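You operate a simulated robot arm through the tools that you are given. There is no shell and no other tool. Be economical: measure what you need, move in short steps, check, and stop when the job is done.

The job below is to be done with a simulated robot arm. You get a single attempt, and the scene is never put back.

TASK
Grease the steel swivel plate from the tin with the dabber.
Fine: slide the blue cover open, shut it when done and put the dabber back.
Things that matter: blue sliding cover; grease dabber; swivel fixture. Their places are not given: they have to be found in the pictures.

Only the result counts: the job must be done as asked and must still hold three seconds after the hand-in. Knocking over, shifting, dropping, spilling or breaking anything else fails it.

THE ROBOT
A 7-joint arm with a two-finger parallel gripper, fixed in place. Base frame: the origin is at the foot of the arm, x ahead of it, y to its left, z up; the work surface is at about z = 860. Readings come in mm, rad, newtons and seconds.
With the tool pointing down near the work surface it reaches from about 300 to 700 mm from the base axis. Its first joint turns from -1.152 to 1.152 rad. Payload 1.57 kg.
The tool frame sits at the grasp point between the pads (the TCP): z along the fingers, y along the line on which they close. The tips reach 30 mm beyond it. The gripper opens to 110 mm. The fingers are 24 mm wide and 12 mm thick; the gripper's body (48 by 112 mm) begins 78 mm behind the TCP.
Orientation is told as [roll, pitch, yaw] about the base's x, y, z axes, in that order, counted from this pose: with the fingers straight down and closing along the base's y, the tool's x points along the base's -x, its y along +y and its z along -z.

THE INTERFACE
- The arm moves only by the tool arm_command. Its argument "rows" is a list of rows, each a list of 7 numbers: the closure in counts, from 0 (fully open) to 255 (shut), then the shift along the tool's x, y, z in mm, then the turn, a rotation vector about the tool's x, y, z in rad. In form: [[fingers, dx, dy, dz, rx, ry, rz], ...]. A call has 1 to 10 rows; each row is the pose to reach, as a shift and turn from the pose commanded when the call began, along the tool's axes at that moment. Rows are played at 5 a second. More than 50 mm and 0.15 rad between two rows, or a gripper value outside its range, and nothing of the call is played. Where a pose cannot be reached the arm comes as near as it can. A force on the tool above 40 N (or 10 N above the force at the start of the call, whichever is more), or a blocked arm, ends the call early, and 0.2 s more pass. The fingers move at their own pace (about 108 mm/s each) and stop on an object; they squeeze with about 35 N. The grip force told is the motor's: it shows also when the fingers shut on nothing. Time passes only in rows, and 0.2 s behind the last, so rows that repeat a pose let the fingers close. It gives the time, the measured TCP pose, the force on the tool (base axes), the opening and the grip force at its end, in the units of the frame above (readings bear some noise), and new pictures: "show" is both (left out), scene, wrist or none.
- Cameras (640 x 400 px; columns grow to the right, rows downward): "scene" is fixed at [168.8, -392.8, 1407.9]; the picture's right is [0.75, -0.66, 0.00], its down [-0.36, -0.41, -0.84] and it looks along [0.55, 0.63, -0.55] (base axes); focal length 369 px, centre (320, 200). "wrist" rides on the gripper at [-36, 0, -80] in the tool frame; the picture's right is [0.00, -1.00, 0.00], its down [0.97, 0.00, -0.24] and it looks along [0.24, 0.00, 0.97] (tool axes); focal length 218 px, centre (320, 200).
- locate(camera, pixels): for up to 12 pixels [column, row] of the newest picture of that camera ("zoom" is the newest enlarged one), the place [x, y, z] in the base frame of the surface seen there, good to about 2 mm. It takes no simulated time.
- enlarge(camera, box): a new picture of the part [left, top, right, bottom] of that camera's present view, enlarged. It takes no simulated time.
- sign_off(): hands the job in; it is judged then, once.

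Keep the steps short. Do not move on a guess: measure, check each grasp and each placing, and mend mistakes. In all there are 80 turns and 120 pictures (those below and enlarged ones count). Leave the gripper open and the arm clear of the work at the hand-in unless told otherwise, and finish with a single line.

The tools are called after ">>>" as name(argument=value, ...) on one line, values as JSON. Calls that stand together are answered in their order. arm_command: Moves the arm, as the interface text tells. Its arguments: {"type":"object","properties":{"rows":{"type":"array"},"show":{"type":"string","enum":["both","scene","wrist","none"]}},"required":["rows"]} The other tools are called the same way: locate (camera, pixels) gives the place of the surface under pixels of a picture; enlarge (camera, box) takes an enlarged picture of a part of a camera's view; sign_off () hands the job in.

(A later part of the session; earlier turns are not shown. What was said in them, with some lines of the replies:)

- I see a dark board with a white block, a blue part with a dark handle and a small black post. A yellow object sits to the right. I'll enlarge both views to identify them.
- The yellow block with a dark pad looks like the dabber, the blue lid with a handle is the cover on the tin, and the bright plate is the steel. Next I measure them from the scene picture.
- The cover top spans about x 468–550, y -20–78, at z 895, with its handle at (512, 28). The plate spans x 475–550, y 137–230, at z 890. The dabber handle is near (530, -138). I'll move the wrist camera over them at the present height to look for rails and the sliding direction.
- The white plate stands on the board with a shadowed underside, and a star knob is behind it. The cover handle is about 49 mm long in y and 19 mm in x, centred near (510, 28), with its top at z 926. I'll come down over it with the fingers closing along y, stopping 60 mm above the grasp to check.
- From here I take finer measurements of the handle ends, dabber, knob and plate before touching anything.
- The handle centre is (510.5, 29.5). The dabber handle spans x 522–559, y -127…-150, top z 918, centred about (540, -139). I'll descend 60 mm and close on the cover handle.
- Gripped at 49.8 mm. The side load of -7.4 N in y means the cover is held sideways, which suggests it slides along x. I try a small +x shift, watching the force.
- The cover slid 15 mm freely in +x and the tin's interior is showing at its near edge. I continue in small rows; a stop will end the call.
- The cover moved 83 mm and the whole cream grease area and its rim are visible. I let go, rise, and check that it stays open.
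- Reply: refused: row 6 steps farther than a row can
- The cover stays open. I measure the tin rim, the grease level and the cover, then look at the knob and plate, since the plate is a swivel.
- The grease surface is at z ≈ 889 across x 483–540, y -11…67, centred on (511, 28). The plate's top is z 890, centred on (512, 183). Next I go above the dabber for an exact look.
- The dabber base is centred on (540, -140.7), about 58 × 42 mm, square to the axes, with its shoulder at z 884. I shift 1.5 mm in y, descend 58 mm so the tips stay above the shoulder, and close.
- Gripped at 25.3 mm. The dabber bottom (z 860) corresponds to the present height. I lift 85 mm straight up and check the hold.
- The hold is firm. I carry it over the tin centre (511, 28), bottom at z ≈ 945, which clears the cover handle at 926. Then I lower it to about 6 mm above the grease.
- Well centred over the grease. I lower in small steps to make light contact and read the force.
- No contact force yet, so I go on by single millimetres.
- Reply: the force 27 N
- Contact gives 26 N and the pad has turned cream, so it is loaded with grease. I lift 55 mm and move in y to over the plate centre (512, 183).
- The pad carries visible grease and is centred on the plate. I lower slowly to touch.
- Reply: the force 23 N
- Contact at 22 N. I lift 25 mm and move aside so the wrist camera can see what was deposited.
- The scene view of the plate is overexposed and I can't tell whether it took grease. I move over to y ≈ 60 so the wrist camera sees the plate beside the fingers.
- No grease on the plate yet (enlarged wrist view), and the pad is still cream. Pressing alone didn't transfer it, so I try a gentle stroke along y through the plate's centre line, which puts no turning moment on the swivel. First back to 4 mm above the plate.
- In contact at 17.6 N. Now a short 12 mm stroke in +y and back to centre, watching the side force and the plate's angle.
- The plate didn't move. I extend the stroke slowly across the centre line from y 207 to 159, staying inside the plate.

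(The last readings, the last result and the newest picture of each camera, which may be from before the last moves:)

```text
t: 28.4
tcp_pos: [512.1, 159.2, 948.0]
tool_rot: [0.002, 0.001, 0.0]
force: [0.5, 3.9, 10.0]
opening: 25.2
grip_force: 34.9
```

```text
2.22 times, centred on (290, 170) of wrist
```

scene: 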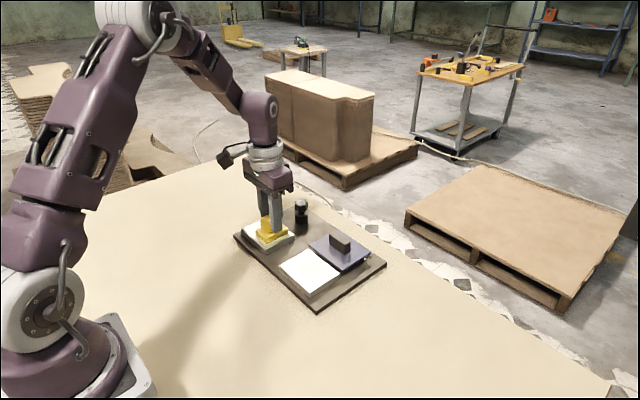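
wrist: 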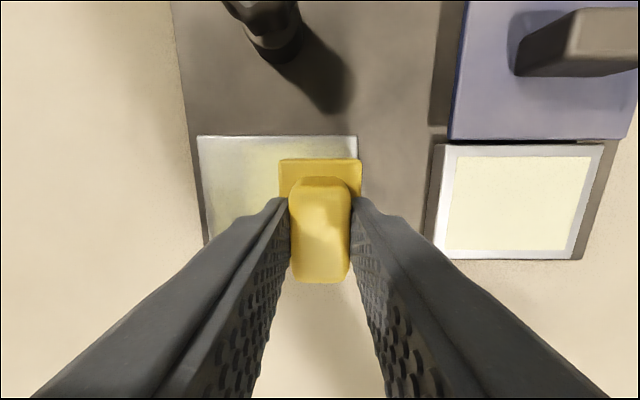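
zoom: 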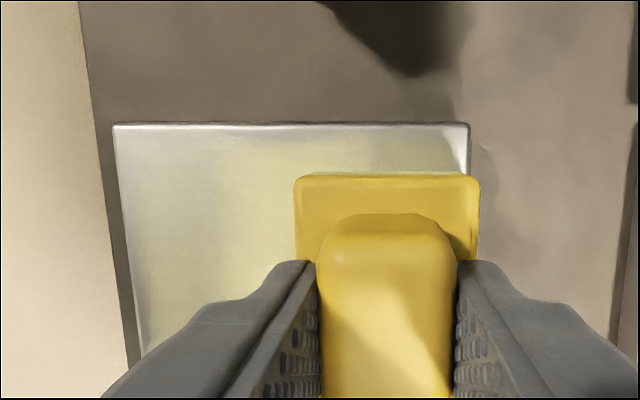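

The wrist view shows a yellowish film on the plate, so stroking works. The plate is still straight. I do the near half next, at x ≈ 504, sweeping y 159 → 207.

>>> arm_command(rows=[[255, 4, 0, 0.2, 0, 0, 0], [255, 8, 0, 0.2, 0, 0, 0], [255, 8, 7, 0.2, 0, 0, 0], [255, 8, 14, 0.2, 0, 0, 0], [255, 8, 21, 0.2, 0, 0, 0], [255, 8, 28, 0.2, 0, 0, 0], [255, 8, 35, 0.2, 0, 0, 0], [255, 8, 42, 0.2, 0, 0, 0], [255, 8, 48, 0.2, 0, 0, 0], [255, 8, 50, 0.2, 0, 0, 0]], show="wrist")

>>> enlarge(camera="wrist", box=[200, 80, 460, 260])

```text
t: 30.6
tcp_pos: [505.2, 208.8, 946.8]
tool_rot: [0.0, -0.003, 0.0]
force: [0.4, -9.7, 29.1]
opening: 25.2
grip_force: 35.0
```

wrist: 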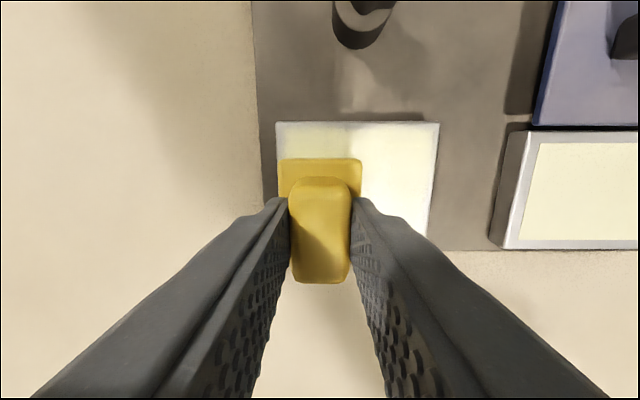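

```text
2.22 times, centred on (330, 170) of wrist
```

zoom: 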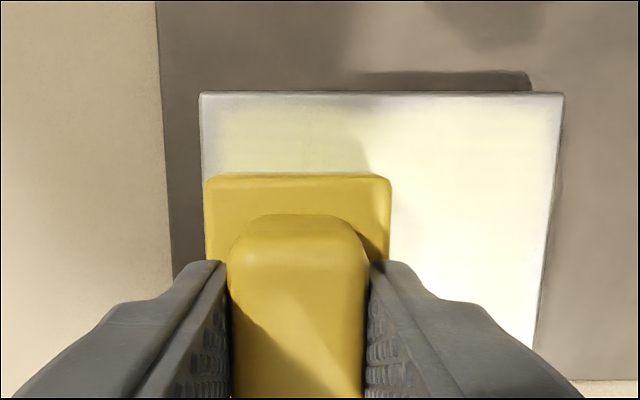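

The film is clearly building up. The force is 29 N, so I ease 0.5 mm and sweep the far half at x ≈ 520 back to y 159.

>>> arm_command(rows=[[255, -6, -1, -0.5, 0, 0, 0], [255, -12, -2, -0.5, 0, 0, 0], [255, -17, -3, -0.5, 0, 0, 0], [255, -17, -10, -0.5, 0, 0, 0], [255, -17, -18, -0.5, 0, 0, 0], [255, -17, -26, -0.5, 0, 0, 0], [255, -17, -34, -0.5, 0, 0, 0], [255, -17, -42, -0.5, 0, 0, 0], [255, -17, -48, -0.5, 0, 0, 0], [255, -17, -50, -0.5, 0, 0, 0]], show="wrist")

>>> enlarge(camera="wrist", box=[160, 80, 420, 260])

```text
t: 32.8
tcp_pos: [523.0, 157.7, 947.4]
tool_rot: [-0.001, -0.002, -0.001]
force: [0.4, -0.4, -0.2]
opening: 25.1
grip_force: 35.0
```

wrist: 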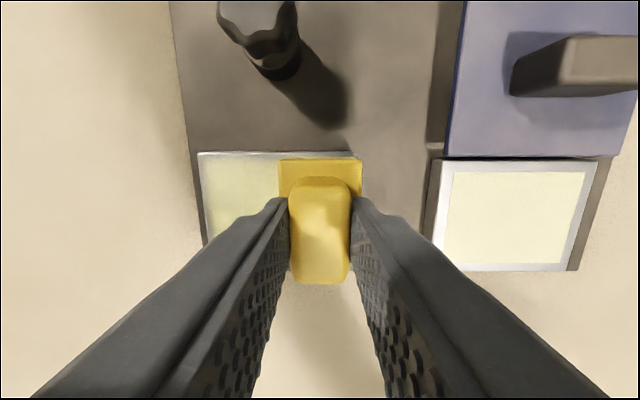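

```text
2.22 times, centred on (290, 170) of wrist
```

zoom: 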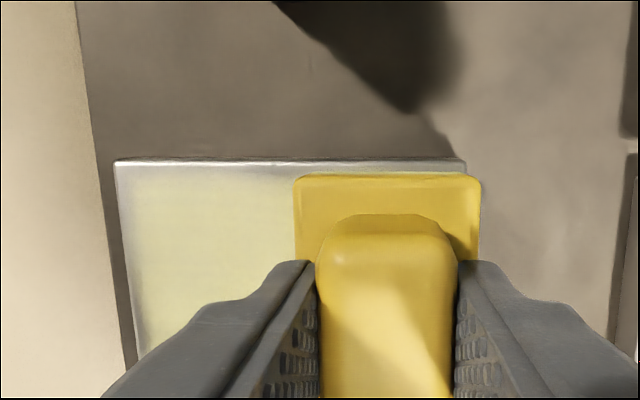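

The force dropped to zero at the end, so contact was lost. I press 0.9 mm deeper and repeat the far half in +y.

>>> arm_command(rows=[[255, 1, 0, 0.7, 0, 0, 0], [255, 1, 2, 0.9, 0, 0, 0], [255, 1, 10, 0.9, 0, 0, 0], [255, 1, 18, 0.9, 0, 0, 0], [255, 1, 26, 0.9, 0, 0, 0], [255, 1, 34, 0.9, 0, 0, 0], [255, 1, 42, 0.9, 0, 0, 0], [255, 1, 49, 0.8, 0, 0, 0], [255, 1, 50, 0.8, 0, 0, 0]], show="none")

```text
t: 34.8
tcp_pos: [520.8, 208.8, 947.5]
tool_rot: [0.0, -0.003, 0.0]
force: [1.9, -3.8, 10.8]
opening: 25.2
grip_force: 35.2
```

Good contact at 10.8 N. I make one more centre pass back, then lift and look.

>>> arm_command(rows=[[255, 5, 0, 0.1, 0, 0, 0], [255, 9, -8, 0.1, 0, 0, 0], [255, 9, -16, 0.1, 0, 0, 0], [255, 9, -25, 0.1, 0, 0, 0], [255, 9, -34, 0.1, 0, 0, 0], [255, 9, -42, 0.1, 0, 0, 0], [255, 9, -49, 0.1, 0, 0, 0], [255, 9, -49, -15, 0, 0, 0], [255, 9, -49, -60, 0, 0, 0]], show="none")

>>> arm_command(rows=[[255, 0, -45, 0, 0, 0, 0], [255, 0, -90, 0, 0, 0, 0], [255, 0, -130, 0, 0, 0, 0], [255, 0, -130, 0, 0, 0, 0]])

>>> enlarge(camera="wrist", box=[0, 60, 360, 280])

>>> enlarge(camera="scene", box=[225, 190, 375, 310])

```text
t: 36.8
tcp_pos: [511.1, 160.5, 1007.2]
tool_rot: [0.001, -0.001, 0.001]
force: [-0.8, -0.5, -0.7]
opening: 25.0
grip_force: 34.8
```

```text
t: 37.8
tcp_pos: [510.1, 30.8, 1007.7]
tool_rot: [-0.001, -0.001, -0.001]
force: [-0.7, 0.3, -0.9]
opening: 25.1
grip_force: 35.3
```

scene: 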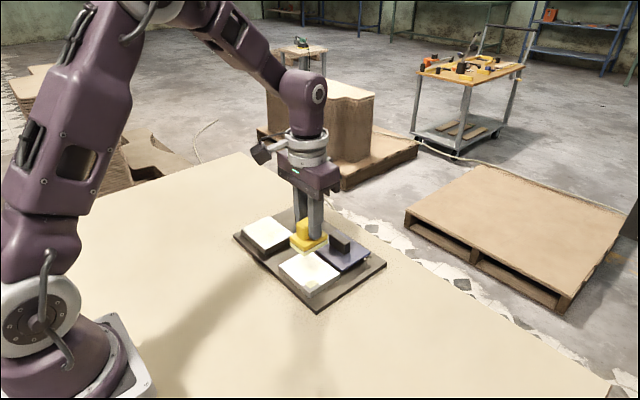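
wrist: 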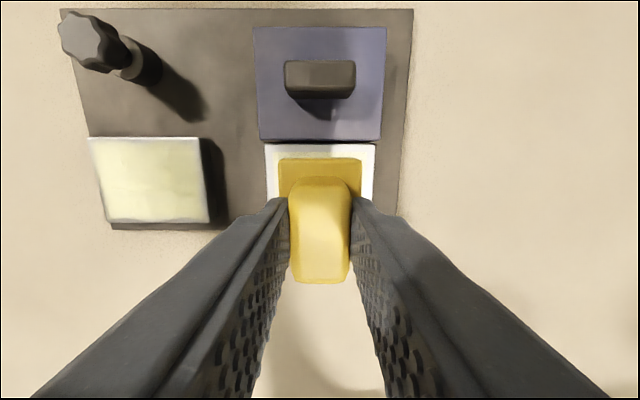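

```text
1.78 times, centred on (180, 170) of wrist
```

zoom: 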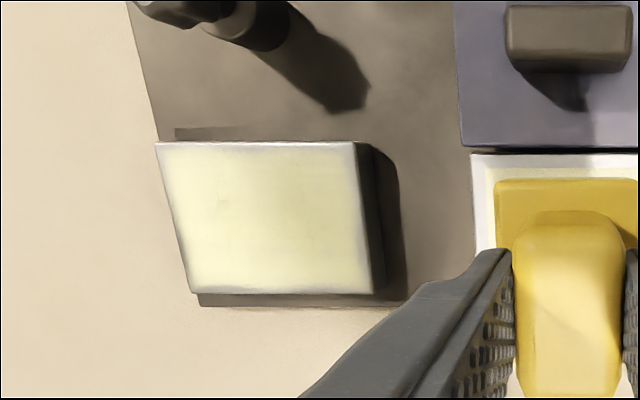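

```text
3.33 times, centred on (300, 250) of scene
```

zoom: 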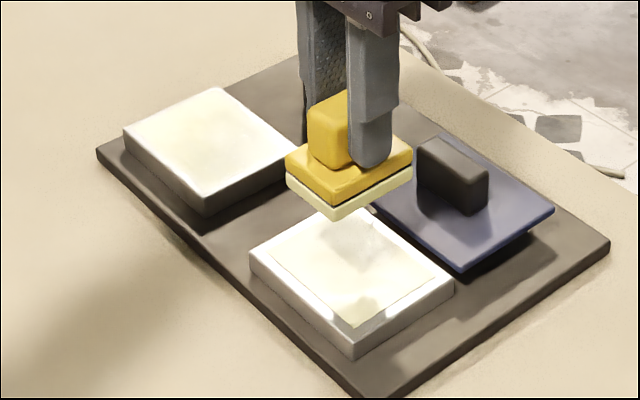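

The plate is covered with a cream film and hasn't moved. I look closer at its edges before returning the dabber.

>>> enlarge(camera="wrist", box=[80, 130, 220, 235])

>>> locate(camera="wrist", pixels=[[90, 139], [197, 139], [205, 218], [110, 220], [150, 180]])

```text
3.81 times, centred on (150, 182) of wrist
```

zoom: 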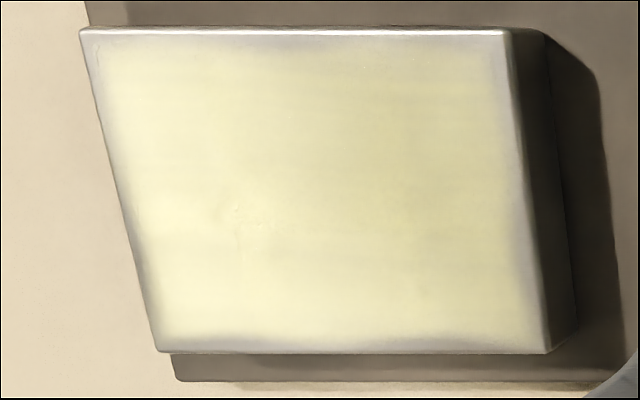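

```text
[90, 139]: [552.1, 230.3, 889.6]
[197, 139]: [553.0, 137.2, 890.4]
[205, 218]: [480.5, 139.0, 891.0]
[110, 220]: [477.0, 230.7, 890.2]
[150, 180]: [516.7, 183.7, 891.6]
```

Coverage is even right up to a thin rim, and the plate sits where it was (x 477–552, y 137–231). I carry the dabber back to its original spot (540, -140.6), to 5 mm above the table.

>>> arm_command(rows=[[255, -7, -43, 0, 0, 0, 0], [255, -14, -86, 0, 0, 0, 0], [255, -22, -129, 0, 0, 0, 0], [255, -28.9, -170.6, 0, 0, 0, 0], [255, -28.9, -170.6, 0, 0, 0, 0], [255, -28.9, -170.6, 40, 0, 0, 0], [255, -28.9, -170.6, 75, 0, 0, 0], [255, -28.9, -170.6, 82, 0, 0, 0], [255, -28.9, -170.6, 82, 0, 0, 0]])

```text
t: 39.8
tcp_pos: [539.0, -140.7, 926.4]
tool_rot: [0.0, 0.0, 0.001]
force: [0.2, -0.1, -1.6]
opening: 25.1
grip_force: 35.1
```

scene: 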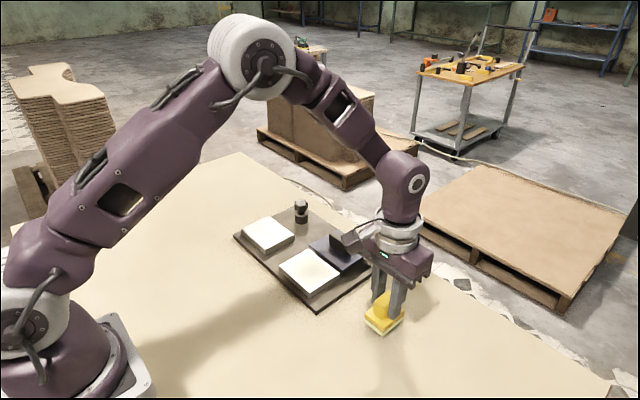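
wrist: 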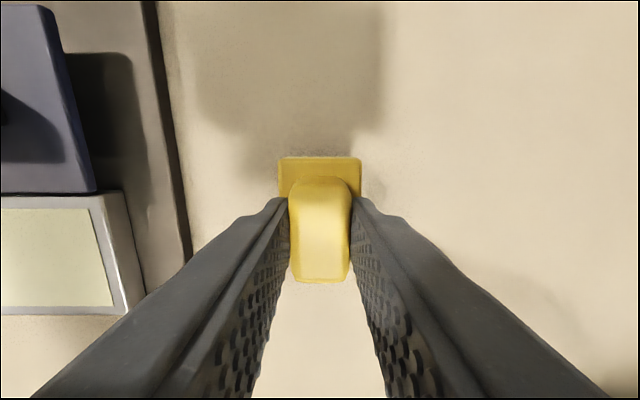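

I lower the last millimetres until it stands on the table and read the force.

>>> arm_command(rows=[[255, 0, 0, 2, 0, 0, 0], [255, 0, 0, 4, 0, 0, 0], [255, 0, 0, 5, 0, 0, 0], [255, 0, 0, 5.6, 0, 0, 0], [255, 0, 0, 5.6, 0, 0, 0]], show="none")

```text
t: 41.0
tcp_pos: [540.5, -142.1, 919.4]
tool_rot: [-0.001, 0.001, -0.001]
force: [0.3, -0.1, -1.5]
opening: 25.1
grip_force: 35.4
```

>>> arm_command(rows=[[255, 0, 0, 0.6, 0, 0, 0], [255, 0, 0, 1.2, 0, 0, 0], [255, 0, 0, 1.2, 0, 0, 0]], show="none")

```text
t: 41.8
tcp_pos: [540.6, -140.8, 918.6]
tool_rot: [0.001, 0.001, -0.001]
force: [0.7, 0.2, -1.5]
opening: 25.4
grip_force: 34.7
```

Still hanging free (-1.5 N is its weight). A little further.

>>> arm_command(rows=[[255, 0, 0, 0.6, 0, 0, 0], [255, 0, 0, 1.2, 0, 0, 0], [255, 0, 0, 1.2, 0, 0, 0]], show="none")

```text
t: 42.6
tcp_pos: [540.6, -140.7, 916.4]
tool_rot: [0.001, -0.001, -0.001]
force: [-0.9, -0.2, 2.3]
opening: 25.5
grip_force: 35.0
```

It's standing now (+2.3 N). I open and rise straight up.

>>> arm_command(rows=[[0, 0, 0, 0, 0, 0, 0], [0, 0, 0, 0, 0, 0, 0], [0, 0, 0, 0, 0, 0, 0], [0, 0, 0, -30, 0, 0, 0], [0, 0, 0, -70, 0, 0, 0], [0, 0, 0, -100, 0, 0, 0]])

>>> locate(camera="wrist", pixels=[[307, 195], [336, 195], [298, 222], [346, 222], [321, 195]])

```text
t: 44.0
tcp_pos: [541.2, -139.9, 1017.4]
tool_rot: [0.001, 0.001, 0.0]
force: [-0.5, -0.4, -0.2]
opening: 109.9
grip_force: 0.1
```

scene: 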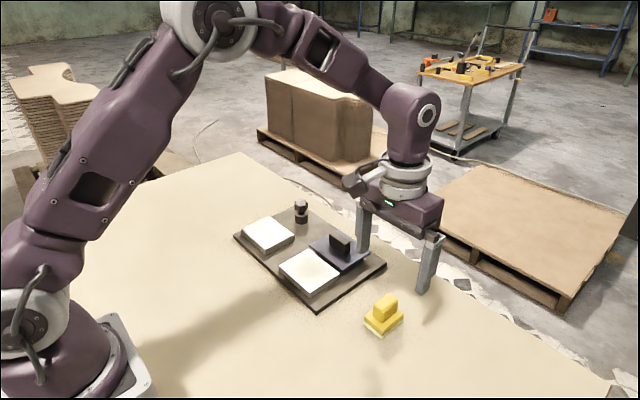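
wrist: 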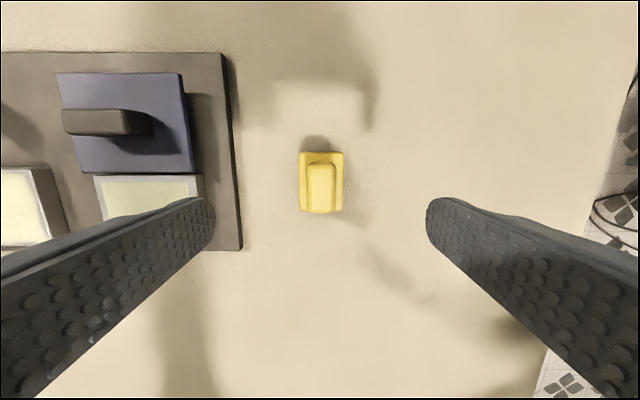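

```text
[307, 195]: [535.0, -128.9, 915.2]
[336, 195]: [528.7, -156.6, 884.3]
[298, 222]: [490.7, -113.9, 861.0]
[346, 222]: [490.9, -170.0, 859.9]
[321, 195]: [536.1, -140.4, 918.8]
```

The dabber is back upright at its place. Next is the cover handle at (593.5, 29.5): I travel high, then stop 30 mm above it.

>>> arm_command(rows=[[0, -12, 43, 0, 0, 0, 0], [0, -25, 86, 0, 0, 0, 0], [0, -40, 129, 0, 0, 0, 0], [0, -53, 170.5, 0, 0, 0, 0], [0, -53, 170.5, 0, 0, 0, 0], [0, -53, 170.5, 35, 0, 0, 0], [0, -53, 170.5, 55, 0, 0, 0], [0, -53, 170.5, 55, 0, 0, 0]])

>>> locate(camera="wrist", pixels=[[295, 200], [345, 200], [320, 195], [320, 210]])

```text
t: 45.8
tcp_pos: [590.2, 31.3, 961.4]
tool_rot: [-0.001, 0.001, -0.001]
force: [0.0, -0.3, 0.0]
opening: 109.9
grip_force: 0.0
```

scene: 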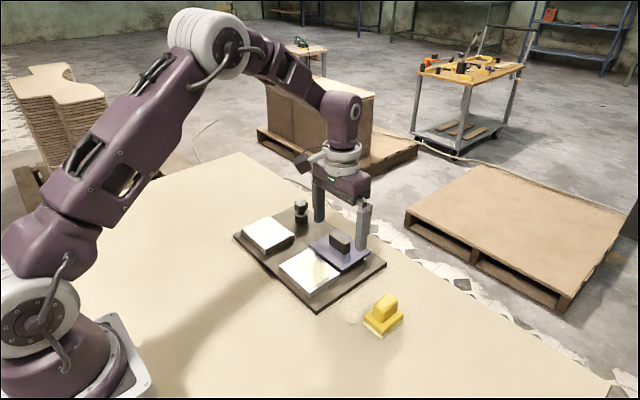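
wrist: 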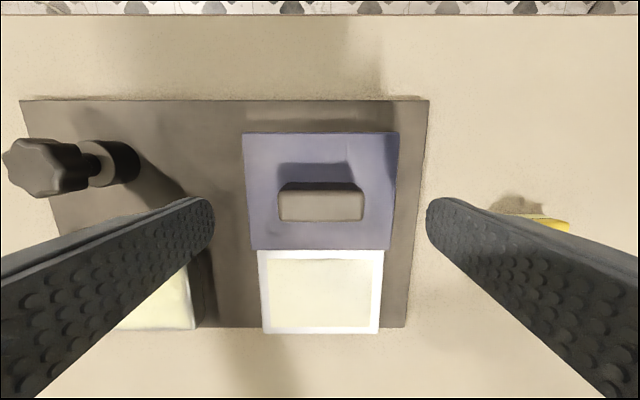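

```text
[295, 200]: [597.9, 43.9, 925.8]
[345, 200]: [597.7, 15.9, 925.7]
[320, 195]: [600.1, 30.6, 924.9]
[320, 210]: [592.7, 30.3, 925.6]
```

The handle is centred beneath the gripper. I descend 30.5 mm and close.

>>> arm_command(rows=[[0, 0, 0, 15, 0, 0, 0], [0, 0, 0, 30.5, 0, 0, 0], [0, 0, 0, 30.5, 0, 0, 0], [255, 0, 0, 30.5, 0, 0, 0], [255, 0, 0, 30.5, 0, 0, 0], [255, 0, 0, 30.5, 0, 0, 0]], show="none")

```text
t: 47.2
tcp_pos: [592.2, 29.4, 930.5]
tool_rot: [-0.001, 0.001, 0.0]
force: [-0.5, 2.3, -0.1]
opening: 50.0
grip_force: 35.1
```

Gripped at 50 mm. I slide 83 mm back toward -x.

>>> arm_command(rows=[[255, 10, 0, 0, 0, 0, 0], [255, 20, 0, 0, 0, 0, 0], [255, 30, 0, 0, 0, 0, 0], [255, 40, 0, 0, 0, 0, 0], [255, 50, 0, 0, 0, 0, 0], [255, 60, 0, 0, 0, 0, 0], [255, 70, 0, 0, 0, 0, 0], [255, 78, 0, 0, 0, 0, 0], [255, 83, 0, 0, 0, 0, 0], [255, 83, 0, 0, 0, 0, 0]])

```text
t: 49.4
tcp_pos: [509.1, 28.7, 932.3]
tool_rot: [0.0, 0.0, 0.0]
force: [0.8, -1.5, 0.2]
opening: 49.9
grip_force: 35.1
```

scene: 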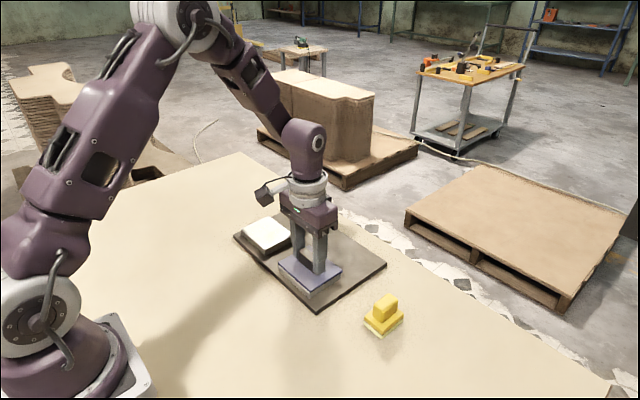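
wrist: 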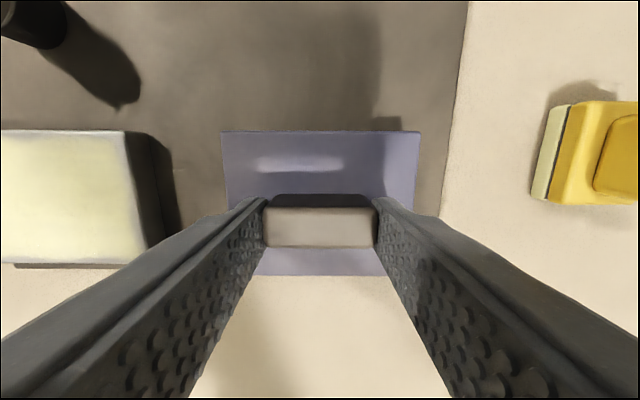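

In the wrist picture the cover sits about 2–3 px further on (+x) than when first gripped, so it may be 1–2 mm short. I nudge toward the stop in small steps.

>>> arm_command(rows=[[255, 0.7, 0, 0, 0, 0, 0], [255, 1.4, 0, 0, 0, 0, 0], [255, 2, 0, 0, 0, 0, 0], [255, 2, 0, 0, 0, 0, 0]], show="none")

```text
t: 50.4
tcp_pos: [507.6, 29.6, 932.6]
tool_rot: [0.001, -0.001, 0.0]
force: [0.8, -2.7, 0.0]
opening: 49.8
grip_force: 35.4
```

No stop was felt, so I release, rise and compare the cover edges with the original (x ≈ 468–550) instead of pushing further.

>>> arm_command(rows=[[0, 0, 0, 0, 0, 0, 0], [0, 0, 0, 0, 0, 0, 0], [0, 0, 0, 0, 0, 0, 0], [0, 0, 0, -30, 0, 0, 0], [0, -2, 0, -60, 0, 0, 0], [0, -2, 0, -60, 0, 0, 0]])

>>> enlarge(camera="wrist", box=[220, 80, 420, 250])

>>> enlarge(camera="scene", box=[260, 230, 420, 340])

>>> locate(camera="wrist", pixels=[[322, 187], [322, 206], [322, 196], [258, 140], [384, 140]])

```text
t: 51.8
tcp_pos: [508.2, 32.1, 994.5]
tool_rot: [-0.001, 0.0, -0.001]
force: [-0.6, -0.2, 0.3]
opening: 110.1
grip_force: 0.0
```

scene: 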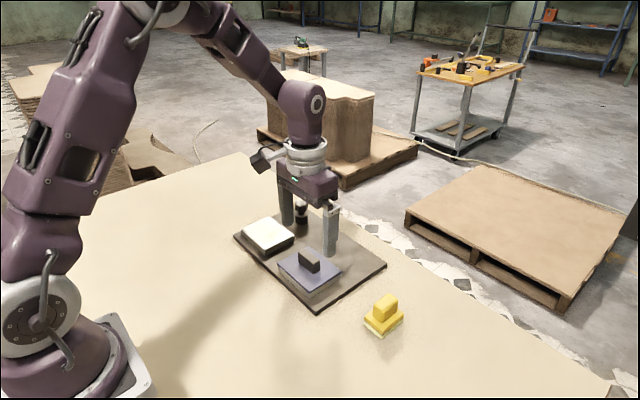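
wrist: 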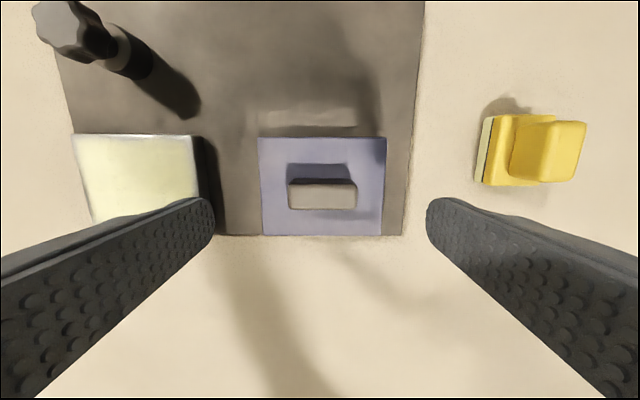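

```text
2.35 times, centred on (320, 165) of wrist
```

zoom: 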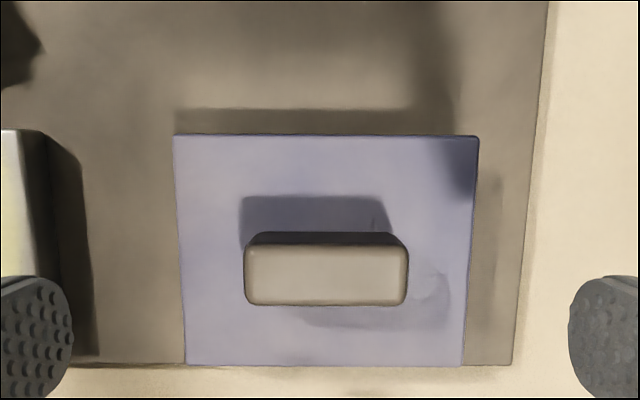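

```text
3.64 times, centred on (340, 285) of scene
```

zoom: 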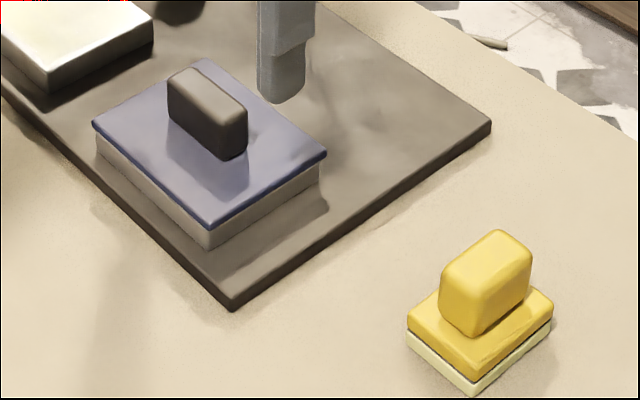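

```text
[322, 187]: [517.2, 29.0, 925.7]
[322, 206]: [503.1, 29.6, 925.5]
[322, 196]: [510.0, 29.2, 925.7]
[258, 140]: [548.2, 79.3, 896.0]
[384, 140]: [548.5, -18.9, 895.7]
```

The cover matches its original position (handle centre x 510, edges at x 548.5 and y -19…79), the dabber is in place and the plate is greased. I raise the arm clear and take one last look.

>>> arm_command(rows=[[0, 0, 0, -45, 0, 0, 0], [0, 0, 0, -90, 0, 0, 0], [0, 30, 0, -125, 0, 0, 0], [0, 70, 0, -145, 0, 0, 0], [0, 110, 0, -150, 0, 0, 0], [0, 110, 0, -150, 0, 0, 0]])

>>> enlarge(camera="scene", box=[220, 180, 420, 340])

```text
t: 53.2
tcp_pos: [400.7, 32.5, 1139.8]
tool_rot: [0.001, 0.002, -0.001]
force: [0.5, 0.5, -0.4]
opening: 110.2
grip_force: 0.2
```

scene: 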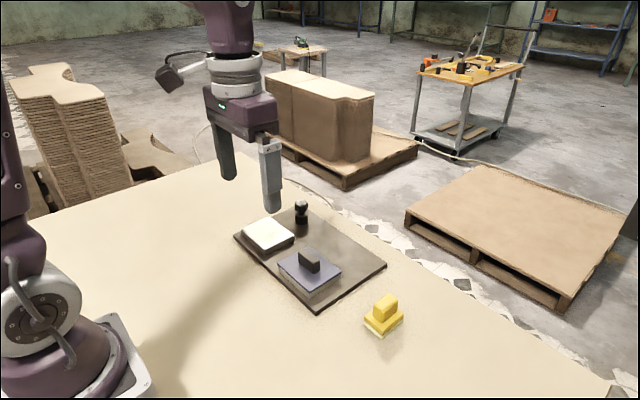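
wrist: 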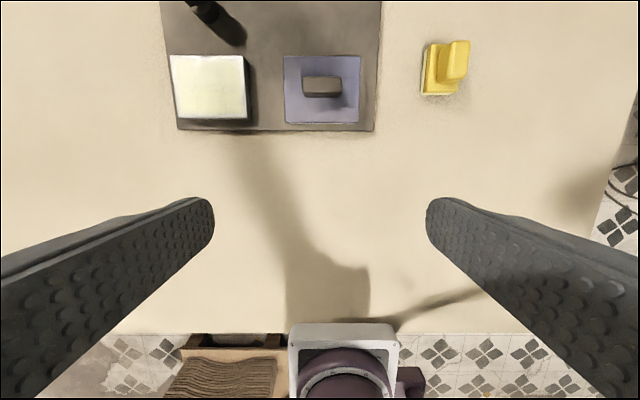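

```text
2.50 times, centred on (320, 260) of scene
```

zoom: 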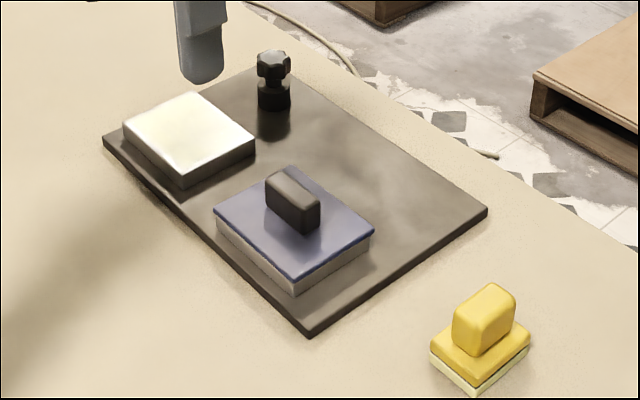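

Everything is in place: the plate is greased, the cover is shut, the dabber is back, and the arm is clear with the gripper open. I hand in.

>>> sign_off()

```text
The job is handed in.
```

The steel plate is greased, the blue cover is shut, the dabber is back in its place, and the arm is clear with the gripper open.
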